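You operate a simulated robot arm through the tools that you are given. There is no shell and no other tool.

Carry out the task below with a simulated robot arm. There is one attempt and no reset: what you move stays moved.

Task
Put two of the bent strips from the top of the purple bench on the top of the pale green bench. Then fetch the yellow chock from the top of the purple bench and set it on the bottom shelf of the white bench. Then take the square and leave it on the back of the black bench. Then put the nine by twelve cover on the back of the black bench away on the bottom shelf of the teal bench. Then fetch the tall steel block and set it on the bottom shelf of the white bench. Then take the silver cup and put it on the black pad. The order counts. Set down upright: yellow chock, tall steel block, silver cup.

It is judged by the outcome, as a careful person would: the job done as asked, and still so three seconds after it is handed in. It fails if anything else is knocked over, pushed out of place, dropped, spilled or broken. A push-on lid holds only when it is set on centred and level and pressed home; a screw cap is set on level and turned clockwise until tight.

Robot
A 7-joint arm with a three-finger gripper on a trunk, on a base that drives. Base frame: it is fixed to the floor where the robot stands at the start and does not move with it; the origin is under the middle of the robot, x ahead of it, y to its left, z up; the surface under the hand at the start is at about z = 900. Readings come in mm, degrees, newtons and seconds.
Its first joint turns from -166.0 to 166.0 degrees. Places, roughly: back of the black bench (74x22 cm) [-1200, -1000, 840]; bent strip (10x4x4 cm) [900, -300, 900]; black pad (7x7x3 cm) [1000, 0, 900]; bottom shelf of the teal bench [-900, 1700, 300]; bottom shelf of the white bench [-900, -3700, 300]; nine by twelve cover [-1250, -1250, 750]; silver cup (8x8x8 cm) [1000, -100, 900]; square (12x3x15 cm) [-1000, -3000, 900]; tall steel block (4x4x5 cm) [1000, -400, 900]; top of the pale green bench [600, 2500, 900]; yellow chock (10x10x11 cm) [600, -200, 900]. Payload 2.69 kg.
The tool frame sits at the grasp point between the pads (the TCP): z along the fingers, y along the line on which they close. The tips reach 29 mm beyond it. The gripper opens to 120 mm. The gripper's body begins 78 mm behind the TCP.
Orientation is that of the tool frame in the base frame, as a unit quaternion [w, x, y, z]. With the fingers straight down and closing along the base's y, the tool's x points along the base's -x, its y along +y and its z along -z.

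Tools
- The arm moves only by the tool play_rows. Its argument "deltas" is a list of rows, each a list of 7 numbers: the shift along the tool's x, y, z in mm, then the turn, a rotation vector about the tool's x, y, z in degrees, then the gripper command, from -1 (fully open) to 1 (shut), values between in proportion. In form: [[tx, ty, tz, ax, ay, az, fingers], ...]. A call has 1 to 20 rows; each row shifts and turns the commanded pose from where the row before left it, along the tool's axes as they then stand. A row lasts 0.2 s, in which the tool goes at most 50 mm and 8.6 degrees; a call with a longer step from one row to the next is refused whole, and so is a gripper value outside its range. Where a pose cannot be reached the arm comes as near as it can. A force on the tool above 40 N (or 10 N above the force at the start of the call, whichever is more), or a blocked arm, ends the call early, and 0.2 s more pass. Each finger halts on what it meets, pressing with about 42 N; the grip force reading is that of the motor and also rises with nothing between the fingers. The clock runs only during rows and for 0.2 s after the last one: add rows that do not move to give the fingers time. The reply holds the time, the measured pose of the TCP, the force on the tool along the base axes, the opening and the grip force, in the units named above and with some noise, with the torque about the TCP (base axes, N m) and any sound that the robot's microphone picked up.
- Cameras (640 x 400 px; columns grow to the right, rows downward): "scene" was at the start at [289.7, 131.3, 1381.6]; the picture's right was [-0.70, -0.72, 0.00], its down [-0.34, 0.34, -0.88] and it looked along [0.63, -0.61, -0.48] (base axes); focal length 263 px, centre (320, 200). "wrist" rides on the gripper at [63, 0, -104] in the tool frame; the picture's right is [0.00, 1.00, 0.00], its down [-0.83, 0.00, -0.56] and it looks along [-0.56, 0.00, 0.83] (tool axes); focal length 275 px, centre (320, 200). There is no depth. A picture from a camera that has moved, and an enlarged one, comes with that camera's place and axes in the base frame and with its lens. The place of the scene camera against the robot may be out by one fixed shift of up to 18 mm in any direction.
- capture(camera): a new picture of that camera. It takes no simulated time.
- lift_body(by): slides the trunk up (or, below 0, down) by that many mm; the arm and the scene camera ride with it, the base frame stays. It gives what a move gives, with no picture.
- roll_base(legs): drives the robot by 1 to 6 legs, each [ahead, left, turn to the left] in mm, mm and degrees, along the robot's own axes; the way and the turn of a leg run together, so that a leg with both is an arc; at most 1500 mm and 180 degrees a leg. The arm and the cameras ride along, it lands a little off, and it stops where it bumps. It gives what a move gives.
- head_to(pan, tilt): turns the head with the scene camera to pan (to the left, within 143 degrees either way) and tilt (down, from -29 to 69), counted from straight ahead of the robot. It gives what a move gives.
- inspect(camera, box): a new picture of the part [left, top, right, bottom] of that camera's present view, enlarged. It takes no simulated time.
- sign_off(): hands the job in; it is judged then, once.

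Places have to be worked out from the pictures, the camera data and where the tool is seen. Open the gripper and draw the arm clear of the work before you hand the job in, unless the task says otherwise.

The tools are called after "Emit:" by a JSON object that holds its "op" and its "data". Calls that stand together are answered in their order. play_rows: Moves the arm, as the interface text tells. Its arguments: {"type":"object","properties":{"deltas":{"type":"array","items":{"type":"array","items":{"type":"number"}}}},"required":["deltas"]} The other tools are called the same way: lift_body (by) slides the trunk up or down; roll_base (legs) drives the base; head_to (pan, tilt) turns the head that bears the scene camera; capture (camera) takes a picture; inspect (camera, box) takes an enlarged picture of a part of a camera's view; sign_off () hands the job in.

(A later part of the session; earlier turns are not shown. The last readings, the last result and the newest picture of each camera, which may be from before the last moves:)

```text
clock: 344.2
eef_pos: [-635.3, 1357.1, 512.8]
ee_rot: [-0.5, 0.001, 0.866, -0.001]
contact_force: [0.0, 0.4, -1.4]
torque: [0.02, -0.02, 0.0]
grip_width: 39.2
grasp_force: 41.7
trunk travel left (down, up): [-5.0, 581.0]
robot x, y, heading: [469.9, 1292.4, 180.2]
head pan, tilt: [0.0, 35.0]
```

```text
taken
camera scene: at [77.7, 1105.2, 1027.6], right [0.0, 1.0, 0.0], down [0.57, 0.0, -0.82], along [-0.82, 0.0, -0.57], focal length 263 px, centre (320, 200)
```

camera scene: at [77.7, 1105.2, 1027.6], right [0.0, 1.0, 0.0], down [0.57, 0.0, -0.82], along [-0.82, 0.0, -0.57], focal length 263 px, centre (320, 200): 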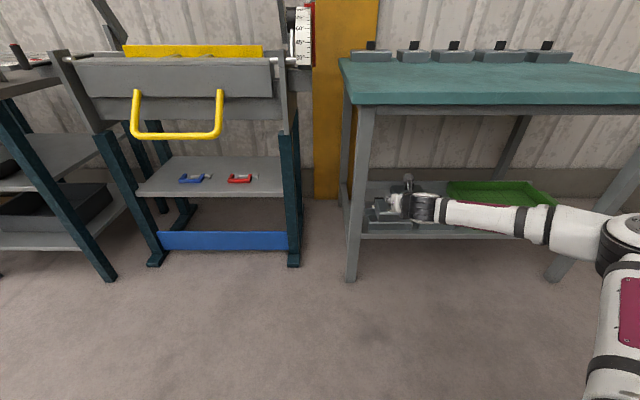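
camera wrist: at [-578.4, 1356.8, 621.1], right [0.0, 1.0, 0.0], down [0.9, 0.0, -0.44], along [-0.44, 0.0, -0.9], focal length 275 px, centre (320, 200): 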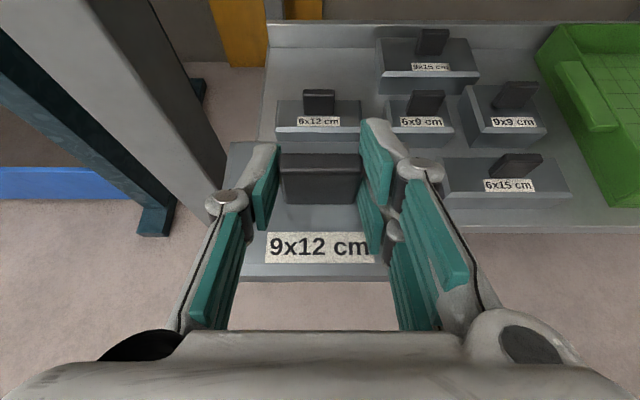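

The slot is clearly visible: x -890 to -1037, y 1268 to ~1455. I shift the hand 6 mm right for leg clearance and drive in 200 mm.

Emit:
{"op": "play_rows", "data": {"deltas": [[0, 6, 0, 0, 0, 0, 1], [0, 0, 0, 0, 0, 0, 1]]}}

Emit:
{"op": "roll_base", "data": {"legs": [[200, 0, 0]]}}

Emit:
{"op": "capture", "data": {"camera": "wrist"}}

Emit:
{"op": "capture", "data": {"camera": "scene"}}

```text
clock: 344.8
eef_pos: [-636.0, 1363.1, 513.3]
ee_rot: [-0.5, 0.001, 0.866, -0.002]
contact_force: [-0.2, 0.7, -1.0]
torque: [0.01, -0.05, 0.0]
grip_width: 39.1
grasp_force: 41.9
trunk travel left (down, up): [-5.0, 581.0]
robot x, y, heading: [473.8, 1289.0, 180.2]
head pan, tilt: [0.0, 35.0]
```

```text
clock: 346.4
eef_pos: [-835.6, 1365.2, 513.9]
ee_rot: [-0.5, 0.002, 0.866, -0.001]
contact_force: [-0.5, 0.4, -1.1]
torque: [-0.01, 0.01, -0.03]
grip_width: 39.3
grasp_force: 41.7
trunk travel left (down, up): [-5.0, 581.0]
robot x, y, heading: [273.1, 1292.3, 179.9]
head pan, tilt: [0.0, 35.0]
```

```text
taken
camera wrist: at [-778.0, 1365.1, 621.1], right [0.0, 1.0, 0.0], down [0.9, 0.0, -0.44], along [-0.44, 0.0, -0.9], focal length 275 px, centre (320, 200)
```

wrist: 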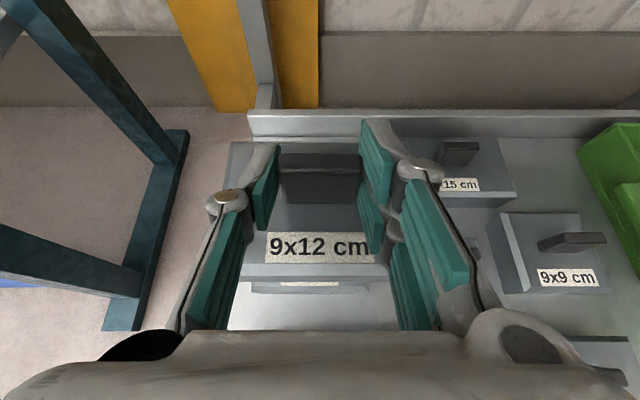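

```text
taken
camera scene: at [-122.2, 1106.0, 1027.6], right [0.0, 1.0, 0.0], down [0.57, 0.0, -0.82], along [-0.82, 0.0, -0.57], focal length 263 px, centre (320, 200)
```

scene: 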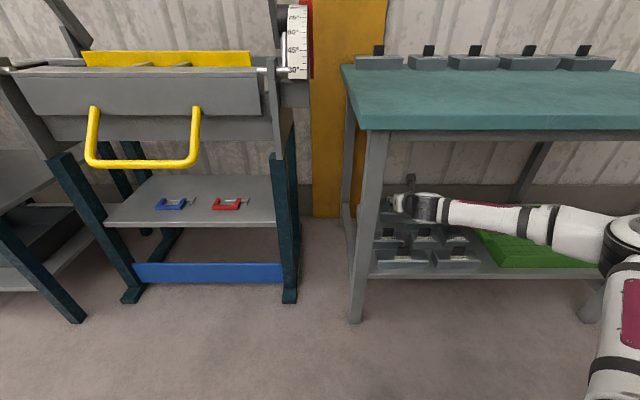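

Clear all around. I drive the final 117 mm in.

Emit:
{"op": "roll_base", "data": {"legs": [[116, 0, 0]]}}

Emit:
{"op": "capture", "data": {"camera": "wrist"}}

Emit:
{"op": "capture", "data": {"camera": "scene"}}

```text
clock: 347.6
eef_pos: [-953.4, 1365.8, 513.7]
ee_rot: [-0.5, 0.002, 0.866, -0.001]
contact_force: [0.5, 0.8, -2.1]
torque: [0.02, -0.01, -0.03]
grip_width: 39.1
grasp_force: 42.0
trunk travel left (down, up): [-5.0, 581.0]
robot x, y, heading: [157.0, 1291.7, 180.0]
head pan, tilt: [0.0, 35.0]
```

```text
taken
camera wrist: at [-896.0, 1365.7, 621.1], right [0.0, 1.0, 0.0], down [0.9, 0.0, -0.44], along [-0.44, 0.0, -0.9], focal length 275 px, centre (320, 200)
```

wrist: 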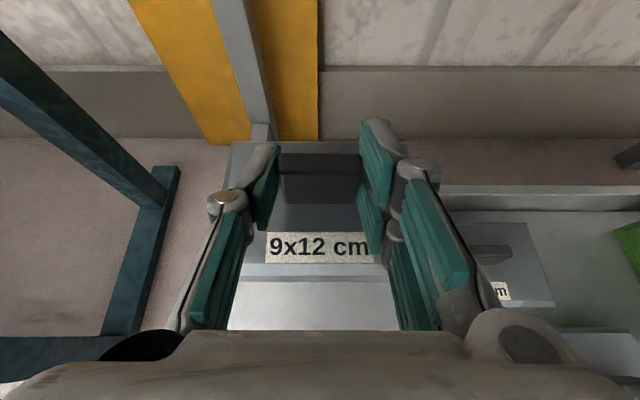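

```text
taken
camera scene: at [-240.4, 1106.4, 1027.6], right [0.0, 1.0, 0.0], down [0.57, 0.0, -0.82], along [-0.82, 0.0, -0.57], focal length 263 px, centre (320, 200)
```

scene: 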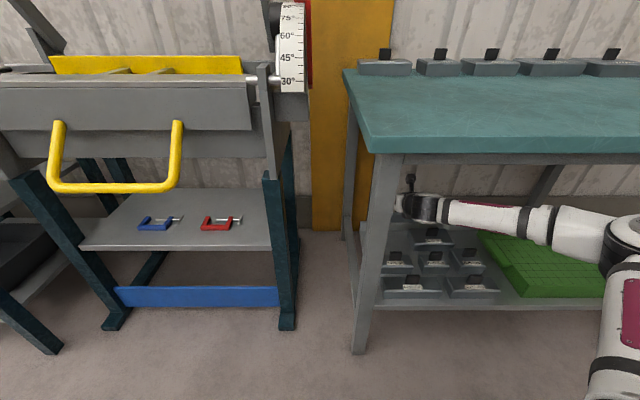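

Over the slot. I lower straight down 70 mm first and check.

Emit:
{"op": "play_rows", "data": {"deltas": [[-20.2, 0, 11.7, 0, 0, 0, 1], [-20.2, 0, 11.7, 0, 0, 0, 1], [-20.2, 0, 11.6, 0, 0, 0, 1], [0, 0, 0, 0, 0, 0, 1]]}}

Emit:
{"op": "capture", "data": {"camera": "wrist"}}

Emit:
{"op": "inspect", "data": {"camera": "scene", "box": [340, 140, 640, 340]}}

```text
clock: 348.6
eef_pos: [-953.5, 1364.4, 443.5]
ee_rot: [-0.5, 0.003, 0.866, 0.0]
contact_force: [-0.3, -1.0, -0.1]
torque: [-0.02, -0.02, -0.06]
grip_width: 39.3
grasp_force: 42.3
trunk travel left (down, up): [-5.0, 581.0]
robot x, y, heading: [153.7, 1290.0, 180.1]
head pan, tilt: [0.0, 35.0]
```

```text
taken
camera wrist: at [-895.9, 1365.3, 551.8], right [0.0, 1.0, 0.0], down [0.9, 0.0, -0.44], along [-0.44, 0.0, -0.9], focal length 275 px, centre (320, 200)
```

wrist: 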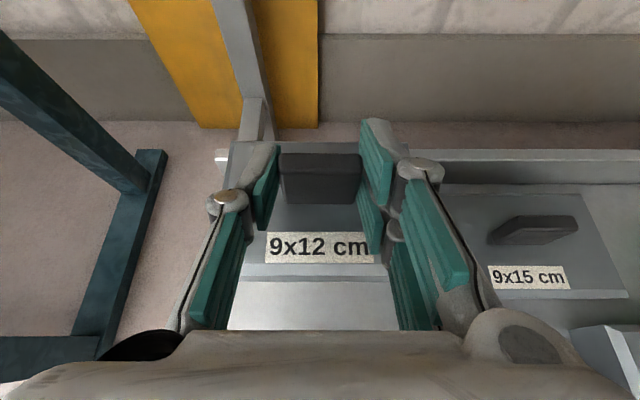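

```text
2.00 times, centred on (490, 240) of scene
camera zoom: at [-240.4, 1106.5, 1027.6], right [0.0, 1.0, 0.0], down [0.57, 0.0, -0.82], along [-0.82, 0.0, -0.57], focal length 526 px, centre (-20, 120)
```

zoom: 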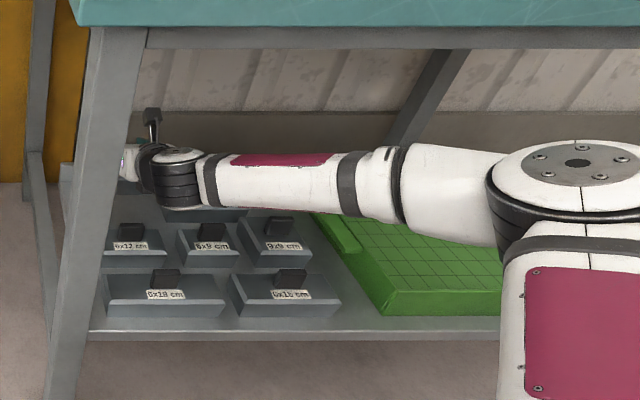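

All clear. I lower another 45 mm, then creep to contact.

Emit:
{"op": "play_rows", "data": {"deltas": [[-17.3, 0, 10, 0, 0, 0, 1], [-17.3, 0, 10, 0, 0, 0, 1], [-4.3, 0, 2.5, 0, 0, 0, 1], [0, 0, 0, 0, 0, 0, 1]]}}

Emit:
{"op": "capture", "data": {"camera": "wrist"}}

Emit:
{"op": "inspect", "data": {"camera": "scene", "box": [340, 140, 640, 340]}}

```text
clock: 349.6
eef_pos: [-953.5, 1366.3, 399.2]
ee_rot: [-0.5, 0.002, 0.866, 0.0]
contact_force: [0.4, -0.2, -1.1]
torque: [0.01, -0.02, -0.01]
grip_width: 39.3
grasp_force: 41.9
trunk travel left (down, up): [-5.0, 581.0]
robot x, y, heading: [151.5, 1288.9, 180.2]
head pan, tilt: [0.0, 35.0]
```

```text
taken
camera wrist: at [-895.8, 1365.2, 506.4], right [0.0, 1.0, 0.0], down [0.9, 0.0, -0.44], along [-0.44, 0.0, -0.9], focal length 275 px, centre (320, 200)
```

wrist: 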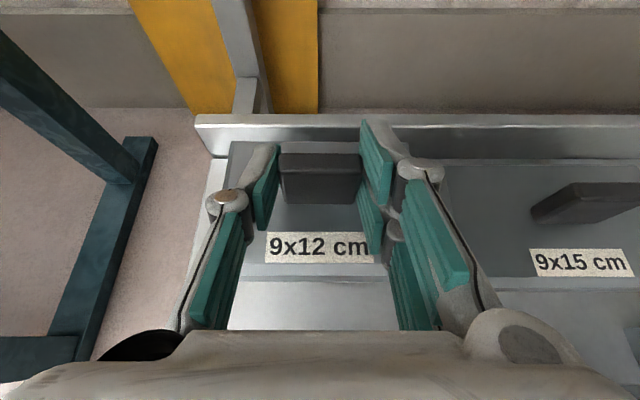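

```text
2.00 times, centred on (490, 240) of scene
camera zoom: at [-240.4, 1106.4, 1027.6], right [0.0, 1.0, 0.0], down [0.57, 0.0, -0.82], along [-0.82, 0.0, -0.57], focal length 526 px, centre (-20, 120)
```

zoom: 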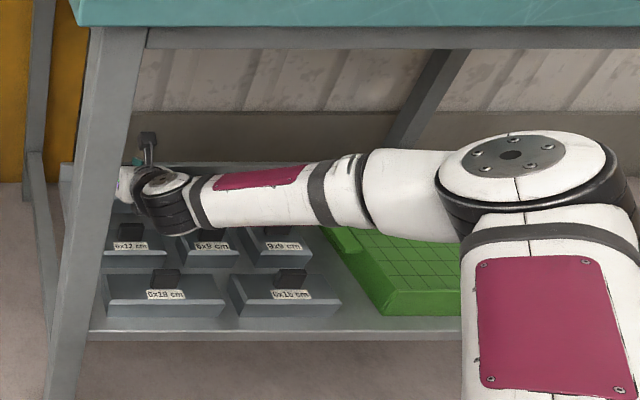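

Everything still clear. I creep down in 2 mm steps to contact.

Emit:
{"op": "play_rows", "data": {"deltas": [[-1.73, 0, 1, 0, 0, 0, 1], [-1.73, 0, 1, 0, 0, 0, 1], [-1.73, 0, 1, 0, 0, 0, 1], [0, 0, 0, 0, 0, 0, 1]]}}

```text
clock: 350.6
eef_pos: [-953.2, 1365.3, 391.5]
ee_rot: [-0.501, 0.002, 0.866, -0.001]
contact_force: [0.2, -0.5, -1.5]
torque: [0.0, -0.01, 0.03]
grip_width: 39.1
grasp_force: 41.8
trunk travel left (down, up): [-5.0, 581.0]
robot x, y, heading: [154.2, 1293.7, 180.0]
head pan, tilt: [0.0, 35.0]
```

Emit:
{"op": "play_rows", "data": {"deltas": [[-1.3, 0, 0.75, 0, 0, 0, 1], [-1.3, 0, 0.75, 0, 0, 0, 1], [-1.3, 0, 0.75, 0, 0, 0, 1], [0, 0, 0, 0, 0, 0, 1]]}}

```text
clock: 351.6
eef_pos: [-952.8, 1366.1, 387.6]
ee_rot: [-0.5, 0.002, 0.866, -0.001]
contact_force: [-0.3, 0.2, -1.8]
torque: [0.02, 0.0, -0.02]
grip_width: 39.1
grasp_force: 42.1
trunk travel left (down, up): [-5.0, 581.0]
robot x, y, heading: [153.9, 1290.1, 179.8]
head pan, tilt: [0.0, 35.0]
```

Emit:
{"op": "play_rows", "data": {"deltas": [[-0.87, 0, 0.5, 0, 0, 0, 1], [-0.87, 0, 0.5, 0, 0, 0, 1], [0, 0, 0, 0, 0, 0, 1]]}}

```text
clock: 352.4
eef_pos: [-953.7, 1364.4, 385.8]
ee_rot: [-0.5, 0.003, 0.866, -0.001]
contact_force: [-0.3, 0.4, -1.5]
torque: [-0.04, -0.02, -0.03]
grip_width: 39.3
grasp_force: 42.0
trunk travel left (down, up): [-5.0, 581.0]
robot x, y, heading: [151.9, 1285.8, 179.8]
head pan, tilt: [0.0, 35.0]
```

Emit:
{"op": "play_rows", "data": {"deltas": [[-0.87, 0, 0.5, 0, 0, 0, 1], [-0.87, 0, 0.5, 0, 0, 0, 1], [0, 0, 0, 0, 0, 0, 1]]}}

Emit:
{"op": "capture", "data": {"camera": "wrist"}}

```text
clock: 353.2
eef_pos: [-953.1, 1365.2, 383.7]
ee_rot: [-0.499, 0.002, 0.866, -0.001]
contact_force: [0.3, -0.2, -1.1]
torque: [0.02, 0.0, -0.02]
grip_width: 39.5
grasp_force: 42.6
trunk travel left (down, up): [-5.0, 581.0]
robot x, y, heading: [152.2, 1289.8, 179.8]
head pan, tilt: [0.0, 35.0]
```

```text
taken
camera wrist: at [-896.3, 1365.2, 491.7], right [0.0, 1.0, 0.0], down [0.9, 0.0, -0.44], along [-0.44, 0.0, -0.9], focal length 275 px, centre (320, 200)
```

wrist: 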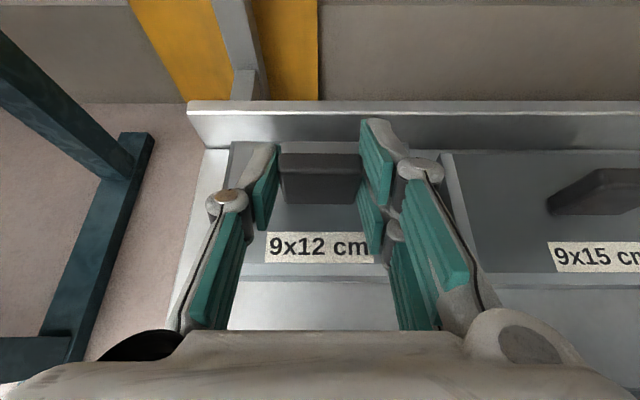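

Not touching yet at 383.7. I continue down.

Emit:
{"op": "play_rows", "data": {"deltas": [[-0.87, 0, 0.5, 0, 0, 0, 1], [-0.87, 0, 0.5, 0, 0, 0, 1], [-0.87, 0, 0.5, 0, 0, 0, 1], [0, 0, 0, 0, 0, 0, 1]]}}

```text
clock: 354.2
eef_pos: [-954.5, 1363.9, 381.3]
ee_rot: [-0.5, 0.002, 0.866, -0.001]
contact_force: [-0.2, 0.0, -2.5]
torque: [-0.03, 0.01, -0.02]
grip_width: 39.1
grasp_force: 41.8
trunk travel left (down, up): [-5.0, 581.0]
robot x, y, heading: [153.3, 1291.7, 179.8]
head pan, tilt: [0.0, 35.0]
```

Emit:
{"op": "play_rows", "data": {"deltas": [[-1.3, 0, 0.75, 0, 0, 0, 1], [-1.3, 0, 0.75, 0, 0, 0, 1], [-1.3, 0, 0.75, 0, 0, 0, 1], [0, 0, 0, 0, 0, 0, 1]]}}

```text
clock: 355.2
eef_pos: [-953.5, 1365.8, 377.6]
ee_rot: [-0.5, 0.002, 0.866, -0.001]
contact_force: [0.1, 0.1, -1.0]
torque: [0.01, -0.03, -0.02]
grip_width: 39.1
grasp_force: 42.3
trunk travel left (down, up): [-5.0, 581.0]
robot x, y, heading: [153.5, 1290.8, 179.9]
head pan, tilt: [0.0, 35.0]
```

The shelf is probably nearer z 280. I keep creeping: 2 mm steps.

Emit:
{"op": "play_rows", "data": {"deltas": [[-1.73, 0, 1, 0, 0, 0, 1], [-1.73, 0, 1, 0, 0, 0, 1], [-1.73, 0, 1, 0, 0, 0, 1], [0, 0, 0, 0, 0, 0, 1]]}}

Emit:
{"op": "capture", "data": {"camera": "wrist"}}

Emit:
{"op": "inspect", "data": {"camera": "scene", "box": [340, 140, 640, 340]}}

```text
clock: 356.2
eef_pos: [-956.3, 1365.6, 374.8]
ee_rot: [-0.504, 0.001, 0.864, 0.0]
contact_force: [1.8, -3.1, 30.6]
torque: [0.19, 0.59, 0.1]
grip_width: 39.6
grasp_force: 42.0
trunk travel left (down, up): [-5.0, 581.0]
robot x, y, heading: [150.6, 1289.3, 179.8]
head pan, tilt: [0.0, 35.0]
```

```text
taken
camera wrist: at [-897.6, 1365.1, 482.3], right [0.0, 1.0, 0.0], down [0.89, 0.0, -0.45], along [-0.45, 0.0, -0.89], focal length 275 px, centre (320, 200)
```

wrist: 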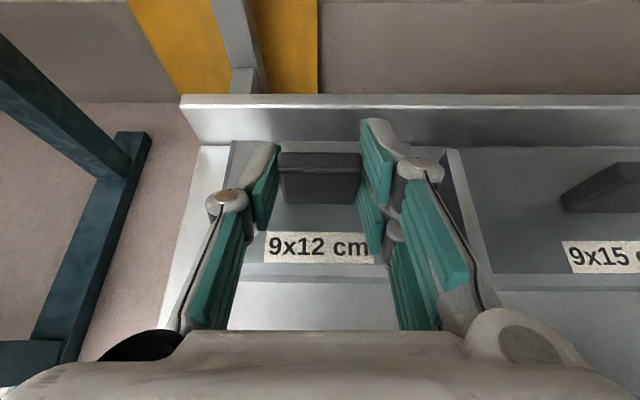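

```text
2.00 times, centred on (490, 240) of scene
camera zoom: at [-239.2, 1106.3, 1028.2], right [0.0, 1.0, 0.0], down [0.57, 0.0, -0.82], along [-0.82, 0.0, -0.57], focal length 526 px, centre (-20, 120)
```

zoom: 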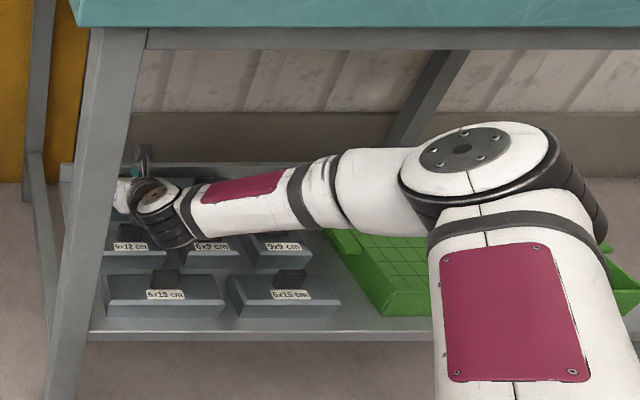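

Firm contact (32 N) right under the cover, so it is on the shelf. I ease 2.5 mm up, open, and withdraw back along the tool axis.

Emit:
{"op": "play_rows", "data": {"deltas": [[2.2, 0, -1.25, 0, 0, 0, 1], [0, 0, 0, 0, 0, 0, 0.25], [0, 0, 0, 0, 0, 0, 0.05], [0, 0, 0, 0, 0, 0, 0.05], [0, 0, -8, 0, 0, 0, 0.05], [0, 0, -15, 0, 0, 0, 0.05], [0, 0, -25, 0, 0, 0, 0.05], [10, 0, -30, 0, 0, 0, 0.05], [10, 0, -30, 0, 0, 0, 0.05], [0, 0, 0, 0, 0, 0, 0.05]]}}

Emit:
{"op": "capture", "data": {"camera": "wrist"}}

Emit:
{"op": "inspect", "data": {"camera": "scene", "box": [340, 140, 640, 340]}}

```text
clock: 358.4
eef_pos: [-869.4, 1363.8, 443.9]
ee_rot: [-0.5, 0.003, 0.866, 0.0]
contact_force: [-0.6, 0.1, 0.5]
torque: [0.01, 0.01, 0.01]
grip_width: 56.9
grasp_force: 0.2
trunk travel left (down, up): [-5.0, 581.0]
robot x, y, heading: [153.0, 1291.3, 180.0]
head pan, tilt: [0.0, 35.0]
```

```text
taken
camera wrist: at [-812.3, 1364.9, 551.3], right [0.0, 1.0, 0.0], down [0.9, 0.0, -0.44], along [-0.44, 0.0, -0.9], focal length 275 px, centre (320, 200)
```

wrist: 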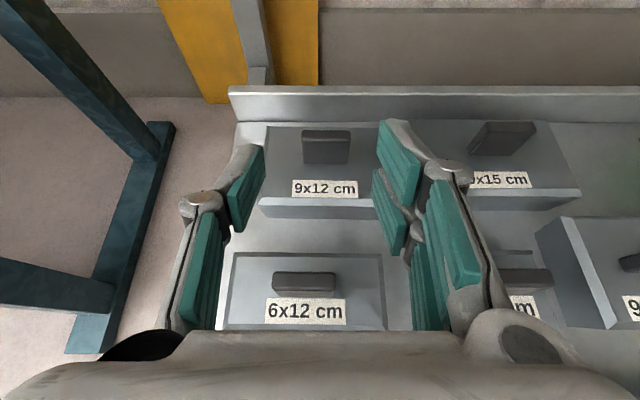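

```text
2.00 times, centred on (490, 240) of scene
camera zoom: at [-240.4, 1106.4, 1027.7], right [0.0, 1.0, 0.0], down [0.57, 0.0, -0.82], along [-0.82, 0.0, -0.57], focal length 526 px, centre (-20, 120)
```

zoom: 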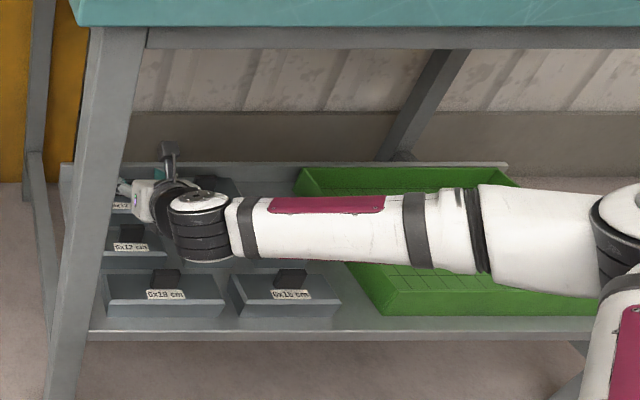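

The 9x12 cover sits neatly in its slot. I raise the hand and back out.

Emit:
{"op": "play_rows", "data": {"deltas": [[20.2, 0, -11.7, 0, 0, 0, 0.05], [20.2, 0, -11.7, 0, 0, 0, 0.05], [20.2, 0, -11.7, 0, 0, 0, 0.05], [0, 0, 0, 0, 0, 0, 0.05]]}}

Emit:
{"op": "roll_base", "data": {"legs": [[-500, 0, 0]]}}

Emit:
{"op": "capture", "data": {"camera": "wrist"}}

Emit:
{"op": "capture", "data": {"camera": "scene"}}

```text
clock: 359.4
eef_pos: [-870.4, 1364.7, 515.1]
ee_rot: [-0.5, 0.002, 0.866, -0.001]
contact_force: [0.1, -0.5, 0.1]
torque: [-0.02, 0.01, 0.02]
grip_width: 56.9
grasp_force: 0.0
trunk travel left (down, up): [-5.0, 581.0]
robot x, y, heading: [155.3, 1290.0, 179.9]
head pan, tilt: [0.0, 35.0]
```

```text
clock: 362.4
eef_pos: [-371.3, 1364.2, 513.8]
ee_rot: [-0.5, 0.001, 0.866, -0.001]
contact_force: [0.6, -0.1, 0.1]
torque: [-0.01, -0.01, 0.0]
grip_width: 57.0
grasp_force: 0.0
trunk travel left (down, up): [-5.0, 581.0]
robot x, y, heading: [654.3, 1292.3, 179.9]
head pan, tilt: [0.0, 35.0]
```

```text
taken
camera wrist: at [-313.1, 1364.4, 622.1], right [0.0, 1.0, 0.0], down [0.9, 0.0, -0.44], along [-0.44, 0.0, -0.9], focal length 275 px, centre (320, 200)
```

wrist: 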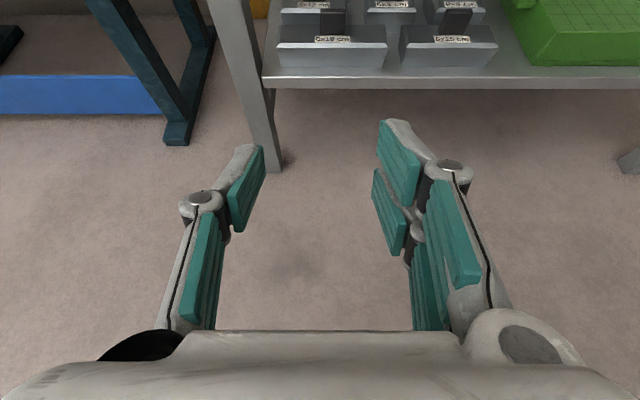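

```text
taken
camera scene: at [260.1, 1105.4, 1027.7], right [0.0, 1.0, 0.0], down [0.57, 0.0, -0.82], along [-0.82, 0.0, -0.57], focal length 263 px, centre (320, 200)
```

scene: 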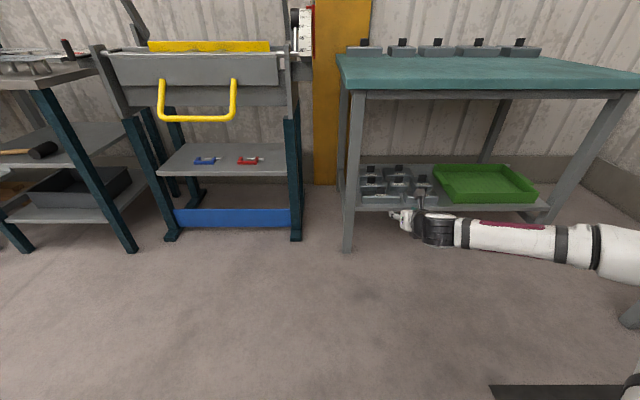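

Now the steel block. I raise the trunk, retract and raise the arm for travel, and reduce the tilt to 50°.

Emit:
{"op": "lift_body", "data": {"by": 345}}

Emit:
{"op": "play_rows", "data": {"deltas": [[35, 0, -30, 0, 0, 0, 0], [35, 0, -30, 0, 0, 0, 0], [5, 0, -45, 0, 0, 0, 0], [0, 0, -45, 0, 0, 0, 0], [0, 0, -45, 0, 0, 0, 0], [0, 0, -45, 0, 0, 0, 0], [0, 0, -45, 0, 0, 0, 0], [0, 0, -45, 0, 0, 0, 0], [0, 0, -45, 0, 0, 0, 0], [0, 0, 0, 0, -5, 0, 0], [0, 0, 0, 0, -5, 0, 0], [0, 0, 0, 0, 0, 0, 0]]}}

Emit:
{"op": "capture", "data": {"camera": "scene"}}

```text
clock: 365.8
eef_pos: [-369.7, 1365.0, 859.7]
ee_rot: [-0.499, 0.002, 0.866, -0.001]
contact_force: [-0.6, 0.2, -0.7]
torque: [-0.01, -0.03, 0.01]
grip_width: 57.1
grasp_force: 0.0
trunk travel left (down, up): [-350.0, 236.0]
robot x, y, heading: [653.5, 1288.7, 179.8]
head pan, tilt: [0.0, 35.0]
```

```text
clock: 368.4
eef_pos: [-81.7, 1363.5, 1112.7]
ee_rot: [-0.422, 0.002, 0.906, 0.0]
contact_force: [-0.1, 0.1, -0.9]
torque: [0.02, -0.03, -0.03]
grip_width: 60.0
grasp_force: 0.2
trunk travel left (down, up): [-350.0, 236.0]
robot x, y, heading: [654.7, 1292.4, 179.7]
head pan, tilt: [0.0, 35.0]
```

```text
taken
camera scene: at [323.9, 1105.2, 1372.0], right [0.0, 1.0, 0.0], down [0.57, 0.0, -0.82], along [-0.82, 0.0, -0.57], focal length 263 px, centre (320, 200)
```

scene: 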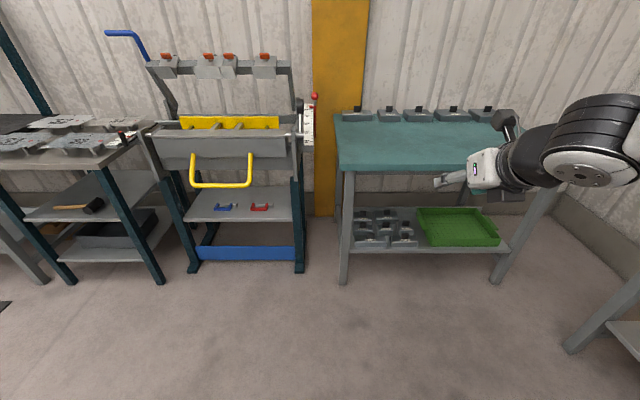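

I drive to (315,1542), turn left half around to heading 0, and back into the aisle line x≈10.

Emit:
{"op": "roll_base", "data": {"legs": [[340, -250, 0], [0, 0, 180.2], [-300, 0, 0]]}}

```text
refused: 180.2 is not a number from -180 to 180
```

Emit:
{"op": "roll_base", "data": {"legs": [[340, -250, 0], [0, 0, 180], [-300, 0, 0]]}}

```text
clock: 379.9
eef_pos: [755.6, 1460.1, 1111.3]
ee_rot: [0.0, 0.906, -0.004, 0.422]
contact_force: [0.6, 0.2, -1.2]
torque: [0.01, 0.01, -0.01]
grip_width: 60.2
grasp_force: 0.0
trunk travel left (down, up): [-350.0, 236.0]
robot x, y, heading: [19.7, 1535.7, -0.2]
head pan, tilt: [0.0, 35.0]
```

At (20,1536), heading 0. I strafe right along the aisle in checked legs.

Emit:
{"op": "roll_base", "data": {"legs": [[-8, -930, 0.2]]}}

```text
clock: 384.7
eef_pos: [741.5, 539.0, 1112.1]
ee_rot: [0.001, 0.906, -0.006, 0.423]
contact_force: [-0.1, 0.3, 0.8]
torque: [0.02, 0.0, 0.0]
grip_width: 60.4
grasp_force: 0.0
trunk travel left (down, up): [-350.0, 236.0]
robot x, y, heading: [3.8, 619.6, -0.3]
head pan, tilt: [0.0, 35.0]
```

Emit:
{"op": "roll_base", "data": {"legs": [[5, -930, 0.4]]}}

Emit:
{"op": "head_to", "data": {"pan": -25, "tilt": 35}}

Emit:
{"op": "capture", "data": {"camera": "scene"}}

Emit:
{"op": "capture", "data": {"camera": "wrist"}}

```text
clock: 389.6
eef_pos: [734.8, -401.0, 1112.0]
ee_rot: [0.001, 0.906, -0.006, 0.423]
contact_force: [-0.2, 0.6, -0.3]
torque: [-0.03, -0.02, 0.01]
grip_width: 60.0
grasp_force: 0.1
trunk travel left (down, up): [-350.0, 236.0]
robot x, y, heading: [-1.7, -321.5, -0.2]
head pan, tilt: [0.0, 35.0]
```

```text
clock: 390.5
eef_pos: [735.7, -401.6, 1111.1]
ee_rot: [0.001, 0.907, -0.006, 0.422]
contact_force: [0.1, -0.6, -0.1]
torque: [0.0, 0.03, 0.0]
grip_width: 59.9
grasp_force: 0.1
trunk travel left (down, up): [-350.0, 236.0]
robot x, y, heading: [0.1, -320.2, -0.7]
head pan, tilt: [-25.0, 35.0]
```

```text
taken
camera scene: at [305.8, -166.3, 1372.0], right [-0.43, -0.9, 0.0], down [-0.52, 0.25, -0.82], along [0.74, -0.35, -0.57], focal length 263 px, centre (320, 200)
```

scene: 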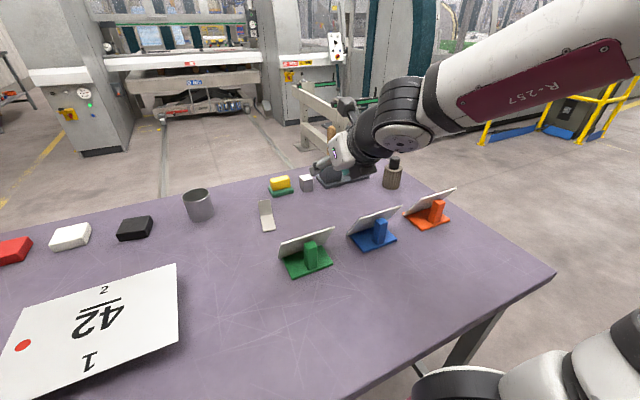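

```text
taken
camera wrist: at [694.4, -400.8, 1228.4], right [-0.01, -1.0, 0.0], down [-0.96, 0.01, -0.28], along [0.28, 0.0, -0.96], focal length 275 px, centre (320, 200)
```

wrist: 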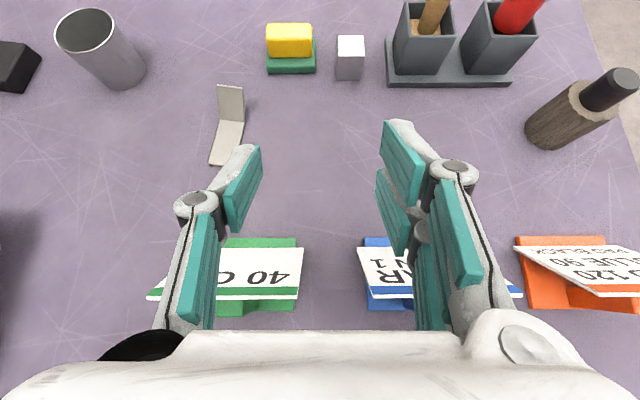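

The wrist view shows the steel block at about (983,-443), tightly between the yellow/green piece and the hammer holder (~30 mm gaps). I zoom in to judge the neighbours' heights.

Emit:
{"op": "inspect", "data": {"camera": "wrist", "box": [220, 0, 560, 140]}}

Emit:
{"op": "inspect", "data": {"camera": "scene", "box": [240, 90, 440, 230]}}

```text
1.88 times, centred on (390, 70) of wrist
camera zoom: at [694.4, -400.8, 1228.4], right [-0.01, -1.0, 0.0], down [-0.96, 0.01, -0.28], along [0.28, 0.0, -0.96], focal length 518 px, centre (188, 445)
```

zoom: 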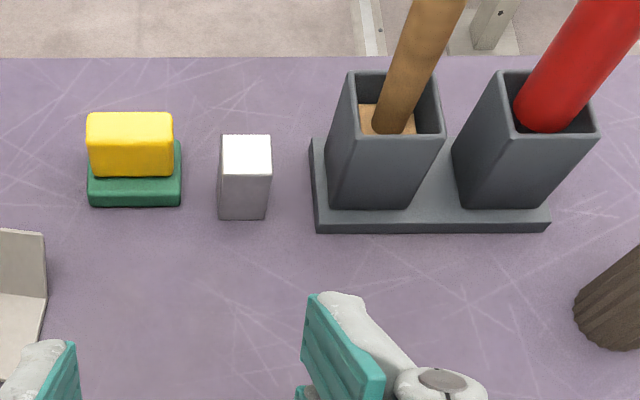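

```text
2.86 times, centred on (340, 160) of scene
camera zoom: at [305.8, -166.3, 1372.0], right [-0.43, -0.9, 0.0], down [-0.52, 0.25, -0.82], along [0.74, -0.35, -0.57], focal length 751 px, centre (263, 314)
```

zoom: 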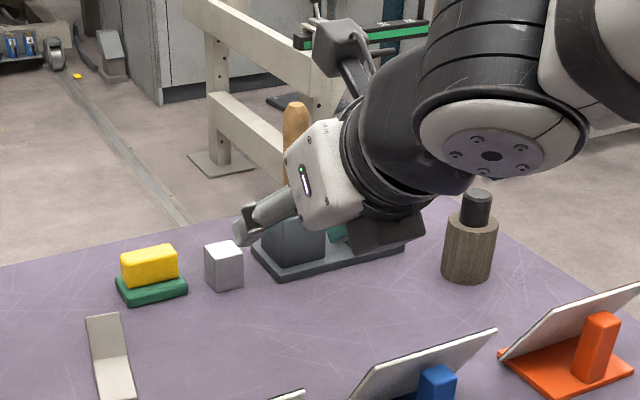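

There's about 27–30 mm free on each side of the block, enough for the fingers at ~54 mm opening coming in tilted from the front. I move to an approach point 100 mm back along the tool axis.

Emit:
{"op": "play_rows", "data": {"deltas": [[4.8, 8.4, 38.5, 0, 0, 0, 0.1], [4.8, 8.4, 38.5, 0, 0, 0, 0.1], [4.8, 8.4, 38.5, 0, 0, 0, 0.1], [4.8, 8.4, 38.5, 0, 0, 0, 0.1], [4.8, 8.4, 38.5, 0, 0, 0, 0.1], [0, 0, 0, 0, 0, 0, 0.1]]}}

Emit:
{"op": "capture", "data": {"camera": "wrist"}}

Emit:
{"op": "capture", "data": {"camera": "scene"}}

```text
clock: 391.9
eef_pos: [898.1, -444.7, 1007.7]
ee_rot: [0.001, 0.907, -0.007, 0.422]
contact_force: [-0.6, -0.3, -0.1]
torque: [0.01, 0.02, -0.03]
grip_width: 53.8
grasp_force: 0.0
trunk travel left (down, up): [-350.0, 236.0]
robot x, y, heading: [-4.2, -322.6, -0.8]
head pan, tilt: [-25.0, 35.0]
```

```text
taken
camera wrist: at [857.4, -444.7, 1123.7], right [-0.01, -1.0, 0.0], down [-0.96, 0.01, -0.28], along [0.28, 0.0, -0.96], focal length 275 px, centre (320, 200)
```

wrist: 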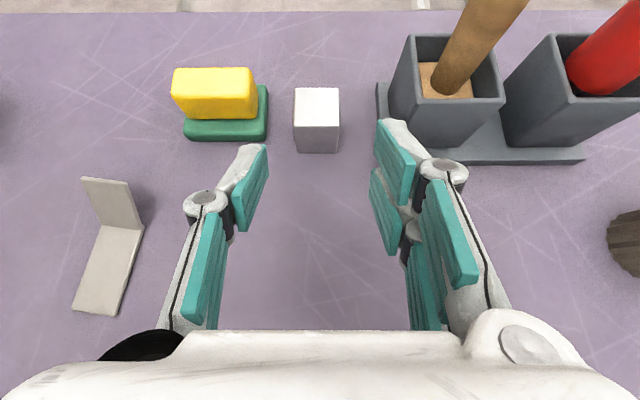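

```text
taken
camera scene: at [305.7, -166.4, 1372.0], right [-0.43, -0.9, 0.0], down [-0.52, 0.25, -0.82], along [0.74, -0.35, -0.57], focal length 263 px, centre (320, 200)
```

scene: 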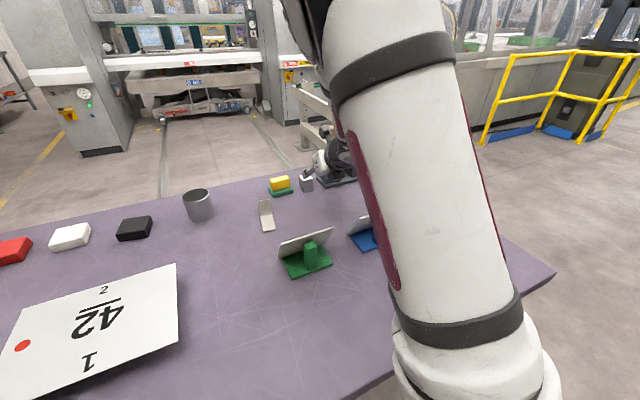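

The block is about 2 mm left of the tool centre, near face x≈967. I narrow the opening to 50 mm and advance 85 mm along the axis.

Emit:
{"op": "play_rows", "data": {"deltas": [[0, 0, 35, 0, 0, 0, 0.167], [0, 0, 30, 0, 0, 0, 0.167], [0, 0, 15, 0, 0, 0, 0.167], [0, 0, 5, 0, 0, 0, 0.167], [0, 0, 0, 0, 0, 0, 0.167]]}}

Emit:
{"op": "capture", "data": {"camera": "wrist"}}

Emit:
{"op": "inspect", "data": {"camera": "scene", "box": [240, 140, 360, 220]}}

```text
clock: 393.1
eef_pos: [962.7, -446.1, 952.6]
ee_rot: [0.001, 0.906, -0.006, 0.423]
contact_force: [0.1, 0.1, 0.6]
torque: [0.02, 0.04, 0.0]
grip_width: 49.8
grasp_force: 0.0
trunk travel left (down, up): [-350.0, 236.0]
robot x, y, heading: [-3.4, -321.8, -0.7]
head pan, tilt: [-25.0, 35.0]
```

```text
taken
camera wrist: at [922.4, -445.6, 1068.9], right [-0.01, -1.0, 0.0], down [-0.96, 0.01, -0.28], along [0.28, 0.0, -0.96], focal length 275 px, centre (320, 200)
```

wrist: 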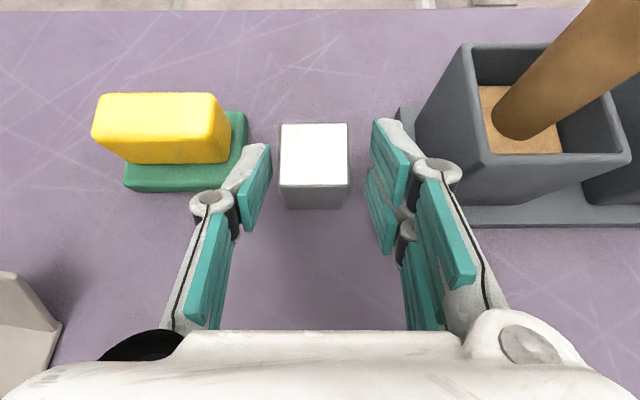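

```text
5.00 times, centred on (300, 180) of scene
camera zoom: at [305.8, -166.4, 1372.0], right [-0.43, -0.9, 0.0], down [-0.52, 0.25, -0.82], along [0.74, -0.35, -0.57], focal length 1314 px, centre (420, 300)
```

zoom: 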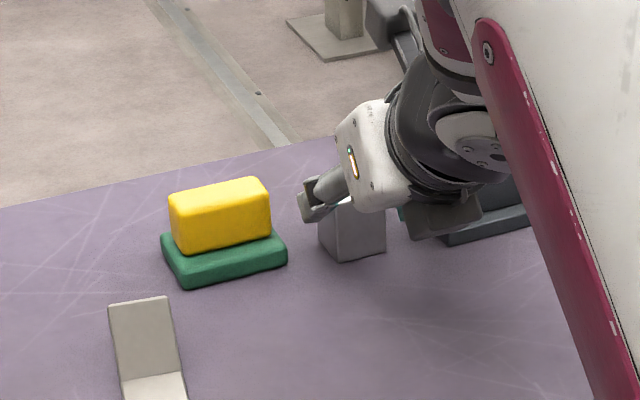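

Fingers pass cleanly on both sides. I advance the last 16 mm, centre by 2 mm, and close on the block.

Emit:
{"op": "play_rows", "data": {"deltas": [[0, 0, 8, 0, 0, 0, 0.167], [0, 0, 8, 0, 0, 0, 0.167], [0, -2, 0, 0, 0, 0, 0.167], [0, 0, 0, 0, 0, 0, 0.167], [0, 0, 0, 0, 0, 0, 0.3], [0, 0, 0, 0, 0, 0, 0.5], [0, 0, 0, 0, 0, 0, 1], [0, 0, 0, 0, 0, 0, 1]]}}

Emit:
{"op": "capture", "data": {"camera": "wrist"}}

Emit:
{"op": "inspect", "data": {"camera": "scene", "box": [240, 140, 360, 220]}}

```text
clock: 394.9
eef_pos: [975.1, -444.0, 942.8]
ee_rot: [0.001, 0.906, -0.007, 0.423]
contact_force: [1.1, 1.1, 0.5]
torque: [-0.06, -0.01, 0.01]
grip_width: 34.7
grasp_force: 42.6
trunk travel left (down, up): [-350.0, 236.0]
robot x, y, heading: [0.7, -320.2, -0.6]
head pan, tilt: [-25.0, 35.0]
```

```text
taken
camera wrist: at [934.4, -443.0, 1058.5], right [-0.01, -1.0, 0.0], down [-0.96, 0.01, -0.28], along [0.28, 0.0, -0.96], focal length 275 px, centre (320, 200)
```

wrist: 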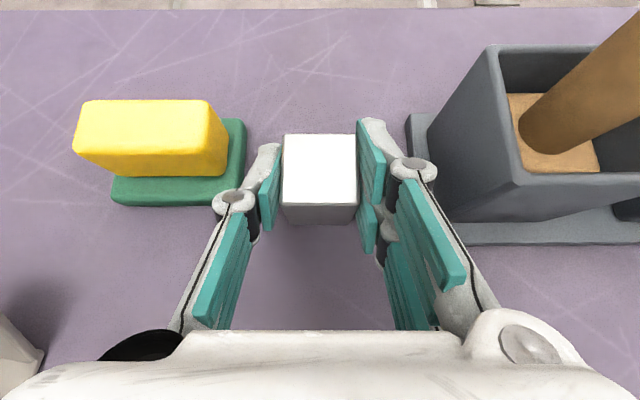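

```text
5.00 times, centred on (300, 180) of scene
camera zoom: at [305.8, -166.3, 1372.0], right [-0.43, -0.9, 0.0], down [-0.52, 0.25, -0.82], along [0.74, -0.35, -0.57], focal length 1314 px, centre (420, 300)
```

zoom: 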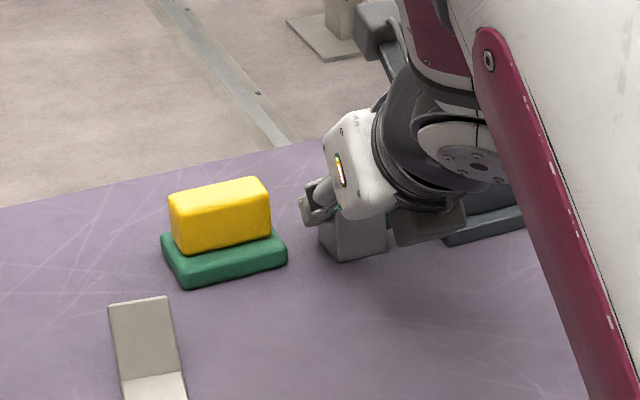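

Gripped at 34.7 mm. I lift straight up slowly.

Emit:
{"op": "play_rows", "data": {"deltas": [[2.3, 0, -1.9, 0, 0, 0, 1], [3.8, 0, -3.2, 0, 0, 0, 1], [11.5, 0, -9.6, 0, 0, 0, 1], [23, 0, -19.3, 0, 0, 0, 1], [30, 0, -25.2, 0, 0, 0, 1], [30, 0, -25.2, 0, 0, 0, 1], [30, 0, -25.2, 0, 0, 0, 1], [0, 0, 0, 0, 0, 0, 1]]}}

Emit:
{"op": "capture", "data": {"camera": "wrist"}}

Emit:
{"op": "capture", "data": {"camera": "scene"}}

```text
clock: 396.7
eef_pos: [973.0, -442.5, 1113.1]
ee_rot: [0.0, 0.906, -0.006, 0.422]
contact_force: [-0.5, -0.1, -4.8]
torque: [0.01, 0.01, -0.02]
grip_width: 34.9
grasp_force: 41.9
trunk travel left (down, up): [-350.0, 236.0]
robot x, y, heading: [3.4, -323.1, -0.3]
head pan, tilt: [-25.0, 35.0]
```

```text
taken
camera wrist: at [932.8, -442.0, 1229.3], right [-0.01, -1.0, 0.0], down [-0.96, 0.01, -0.28], along [0.28, 0.0, -0.96], focal length 275 px, centre (320, 200)
```

wrist: 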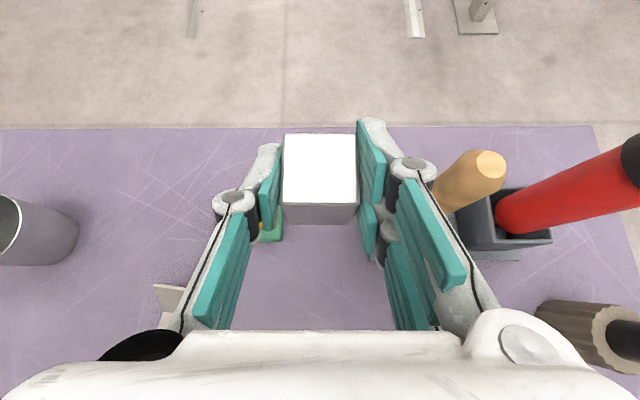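

```text
taken
camera scene: at [306.0, -166.4, 1371.9], right [-0.43, -0.9, 0.0], down [-0.52, 0.25, -0.82], along [0.74, -0.35, -0.57], focal length 263 px, centre (320, 200)
```

scene: 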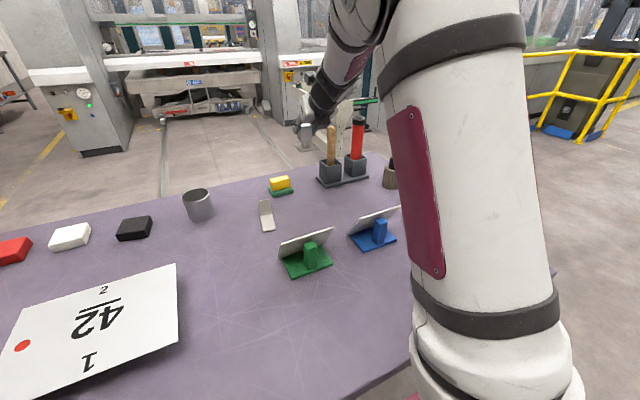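

The block is up and its neighbours are undisturbed. I retract toward the robot and drive to the white bench by the same route.

Emit:
{"op": "play_rows", "data": {"deltas": [[-25.5, 0, -30.4, 0, 0, 0, 1], [-25.5, 0, -30.4, 0, 0, 0, 1], [-25.5, 0, -30.4, 0, 0, 0, 1], [-25.5, 0, -30.4, 0, 0, 0, 1], [-25.5, 0, -30.4, 0, 0, 0, 1], [-25.5, 0, -30.4, 0, 0, 0, 1], [0, 0, 0, 0, 0, 0, 1]]}}

Emit:
{"op": "roll_base", "data": {"legs": [[12, -1030, 0.4]]}}

```text
clock: 398.3
eef_pos: [734.3, -440.4, 1113.0]
ee_rot: [0.001, 0.906, -0.006, 0.422]
contact_force: [0.3, 0.7, -3.8]
torque: [0.0, 0.04, 0.02]
grip_width: 34.5
grasp_force: 42.2
trunk travel left (down, up): [-350.0, 236.0]
robot x, y, heading: [2.2, -323.9, -0.6]
head pan, tilt: [-25.0, 35.0]
```

```text
clock: 403.6
eef_pos: [750.0, -1431.9, 1113.2]
ee_rot: [-0.003, 0.906, 0.004, 0.423]
contact_force: [0.5, 1.2, -5.3]
torque: [-0.02, 0.05, 0.0]
grip_width: 34.6
grasp_force: 41.9
trunk travel left (down, up): [-350.0, 236.0]
robot x, y, heading: [14.8, -1331.3, 0.6]
head pan, tilt: [-25.0, 35.0]
```

On track. I go out to open floor and turn to face the wall.

Emit:
{"op": "roll_base", "data": {"legs": [[320, -880, -0.6], [0, 0, 180]]}}

```text
clock: 415.7
eef_pos: [-388.6, -2063.1, 1114.6]
ee_rot: [-0.423, 0.017, 0.906, 0.006]
contact_force: [0.1, 0.3, -4.0]
torque: [-0.02, -0.06, 0.01]
grip_width: 34.5
grasp_force: 42.0
trunk travel left (down, up): [-350.0, 236.0]
robot x, y, heading: [343.8, -2200.7, 178.0]
head pan, tilt: [-25.0, 35.0]
```

Emit:
{"op": "roll_base", "data": {"legs": [[0, 0, 2], [-70, 815, 0]]}}

Emit:
{"op": "head_to", "data": {"pan": 0, "tilt": 35}}

Emit:
{"op": "capture", "data": {"camera": "scene"}}

```text
clock: 420.4
eef_pos: [-328.0, -2876.5, 1113.7]
ee_rot: [-0.423, 0.006, 0.906, 0.001]
contact_force: [-0.1, 0.0, -4.6]
torque: [-0.03, -0.03, 0.01]
grip_width: 34.4
grasp_force: 42.0
trunk travel left (down, up): [-350.0, 236.0]
robot x, y, heading: [404.1, -2994.2, 179.5]
head pan, tilt: [-25.0, 35.0]
```

```text
clock: 421.2
eef_pos: [-326.8, -2876.8, 1114.5]
ee_rot: [-0.422, 0.005, 0.906, 0.0]
contact_force: [0.0, 0.7, -4.3]
torque: [0.01, 0.01, -0.01]
grip_width: 34.9
grasp_force: 41.7
trunk travel left (down, up): [-350.0, 236.0]
robot x, y, heading: [408.9, -2989.4, 179.4]
head pan, tilt: [0.0, 35.0]
```

```text
taken
camera scene: at [76.8, -3177.1, 1371.9], right [0.01, 1.0, 0.0], down [0.57, -0.01, -0.82], along [-0.82, 0.01, -0.57], focal length 263 px, centre (320, 200)
```

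scene: 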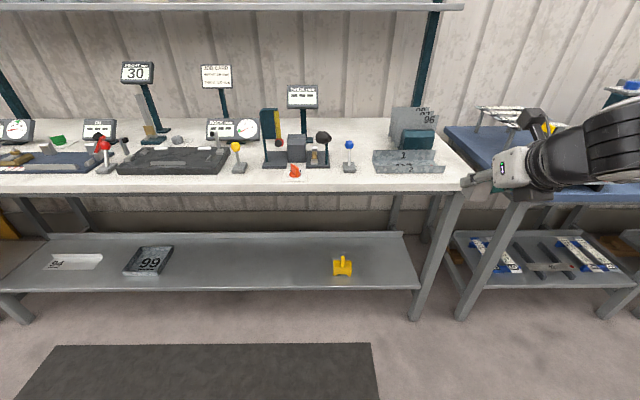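

The chock stands on the shelf. I'll set the block about 180 mm to its right. I extend 80 mm, lower the trunk fully, then bring the arm down.

Emit:
{"op": "play_rows", "data": {"deltas": [[25.7, 0, 30.6, 0, 0, 0, 1], [25.7, 0, 30.6, 0, 0, 0, 1], [0, 0, 0, 0, 0, 0, 1]]}}

Emit:
{"op": "lift_body", "data": {"by": -200}}

Emit:
{"op": "lift_body", "data": {"by": -145}}

Emit:
{"op": "play_rows", "data": {"deltas": [[-32.9, 0, 27.6, 0, 0, 0, 1], [-32.9, 0, 27.6, 0, 0, 0, 1], [-32.9, 0, 27.6, 0, 0, 0, 1], [-32.9, 0, 27.6, 0, 0, 0, 1], [-32.9, 0, 27.6, 0, 0, 0, 1], [-32.9, 0, 27.6, 0, 0, 0, 1], [-32.9, 0, 27.6, 0, 0, 0, 1], [-32.9, 0, 27.6, 0, 0, 0, 1], [0, 0, 0, 0, 0, 0, 1]]}}

Emit:
{"op": "capture", "data": {"camera": "wrist"}}

Emit:
{"op": "capture", "data": {"camera": "scene"}}

```text
clock: 422.0
eef_pos: [-407.6, -2876.5, 1112.8]
ee_rot: [-0.423, 0.005, 0.906, 0.001]
contact_force: [0.3, 0.5, -4.4]
torque: [0.0, -0.06, -0.01]
grip_width: 34.7
grasp_force: 42.1
trunk travel left (down, up): [-350.0, 236.0]
robot x, y, heading: [408.0, -2996.0, 179.4]
head pan, tilt: [0.0, 35.0]
```

```text
clock: 424.2
eef_pos: [-407.7, -2875.9, 913.6]
ee_rot: [-0.422, 0.005, 0.906, 0.001]
contact_force: [-0.3, 0.4, -3.8]
torque: [-0.01, -0.06, 0.04]
grip_width: 34.6
grasp_force: 42.2
trunk travel left (down, up): [-150.0, 436.0]
robot x, y, heading: [409.1, -2995.1, 179.4]
head pan, tilt: [0.0, 35.0]
```

```text
clock: 425.9
eef_pos: [-408.1, -2875.2, 769.1]
ee_rot: [-0.423, 0.005, 0.906, 0.0]
contact_force: [0.6, 0.4, -4.4]
torque: [-0.03, -0.05, 0.06]
grip_width: 34.6
grasp_force: 42.1
trunk travel left (down, up): [-5.0, 581.0]
robot x, y, heading: [412.2, -2996.4, 179.4]
head pan, tilt: [0.0, 35.0]
```

```text
clock: 427.9
eef_pos: [-407.6, -2877.5, 423.9]
ee_rot: [-0.423, 0.005, 0.906, 0.0]
contact_force: [0.9, -0.7, -4.9]
torque: [0.02, -0.03, -0.01]
grip_width: 34.7
grasp_force: 41.8
trunk travel left (down, up): [-5.0, 581.0]
robot x, y, heading: [410.6, -2991.9, 179.3]
head pan, tilt: [0.0, 35.0]
```

```text
taken
camera wrist: at [-369.5, -2876.7, 541.4], right [0.01, 1.0, 0.0], down [0.96, -0.01, -0.28], along [-0.28, 0.0, -0.96], focal length 275 px, centre (320, 200)
```

wrist: 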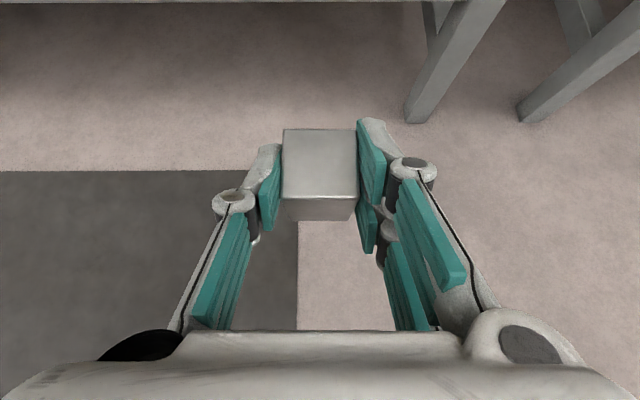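

```text
taken
camera scene: at [13.1, -3176.6, 1027.6], right [0.01, 1.0, 0.0], down [0.57, -0.01, -0.82], along [-0.82, 0.01, -0.57], focal length 263 px, centre (320, 200)
```

scene: 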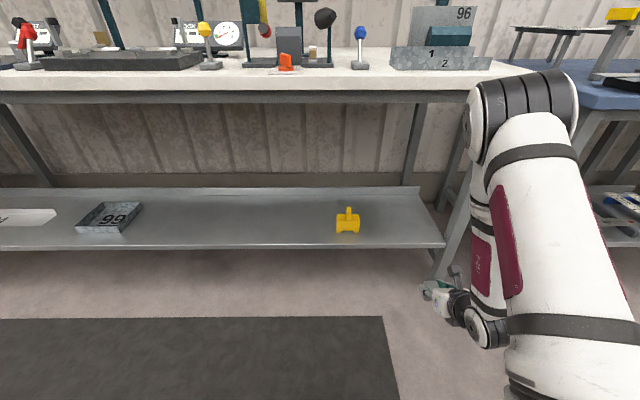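

The elbow looks high and far forward this time, which could hit the bench top when I drive in. I look at the arm from the side.

Emit:
{"op": "head_to", "data": {"pan": -50, "tilt": 30}}

Emit:
{"op": "capture", "data": {"camera": "scene"}}

```text
clock: 429.1
eef_pos: [-407.1, -2876.9, 424.8]
ee_rot: [-0.422, 0.005, 0.907, 0.001]
contact_force: [0.4, -0.1, -3.9]
torque: [-0.01, -0.06, -0.02]
grip_width: 34.5
grasp_force: 41.4
trunk travel left (down, up): [-5.0, 581.0]
robot x, y, heading: [408.9, -2997.0, 179.5]
head pan, tilt: [-50.0, 30.0]
```

```text
taken
camera scene: at [43.6, -3107.6, 1035.4], right [0.77, 0.64, 0.0], down [0.32, -0.39, -0.87], along [-0.55, 0.67, -0.5], focal length 263 px, centre (320, 200)
```

scene: 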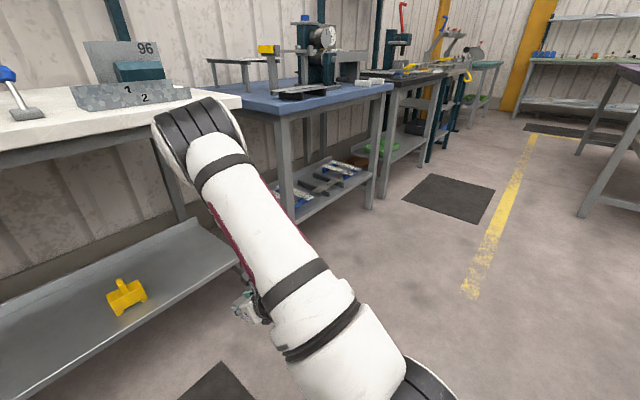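

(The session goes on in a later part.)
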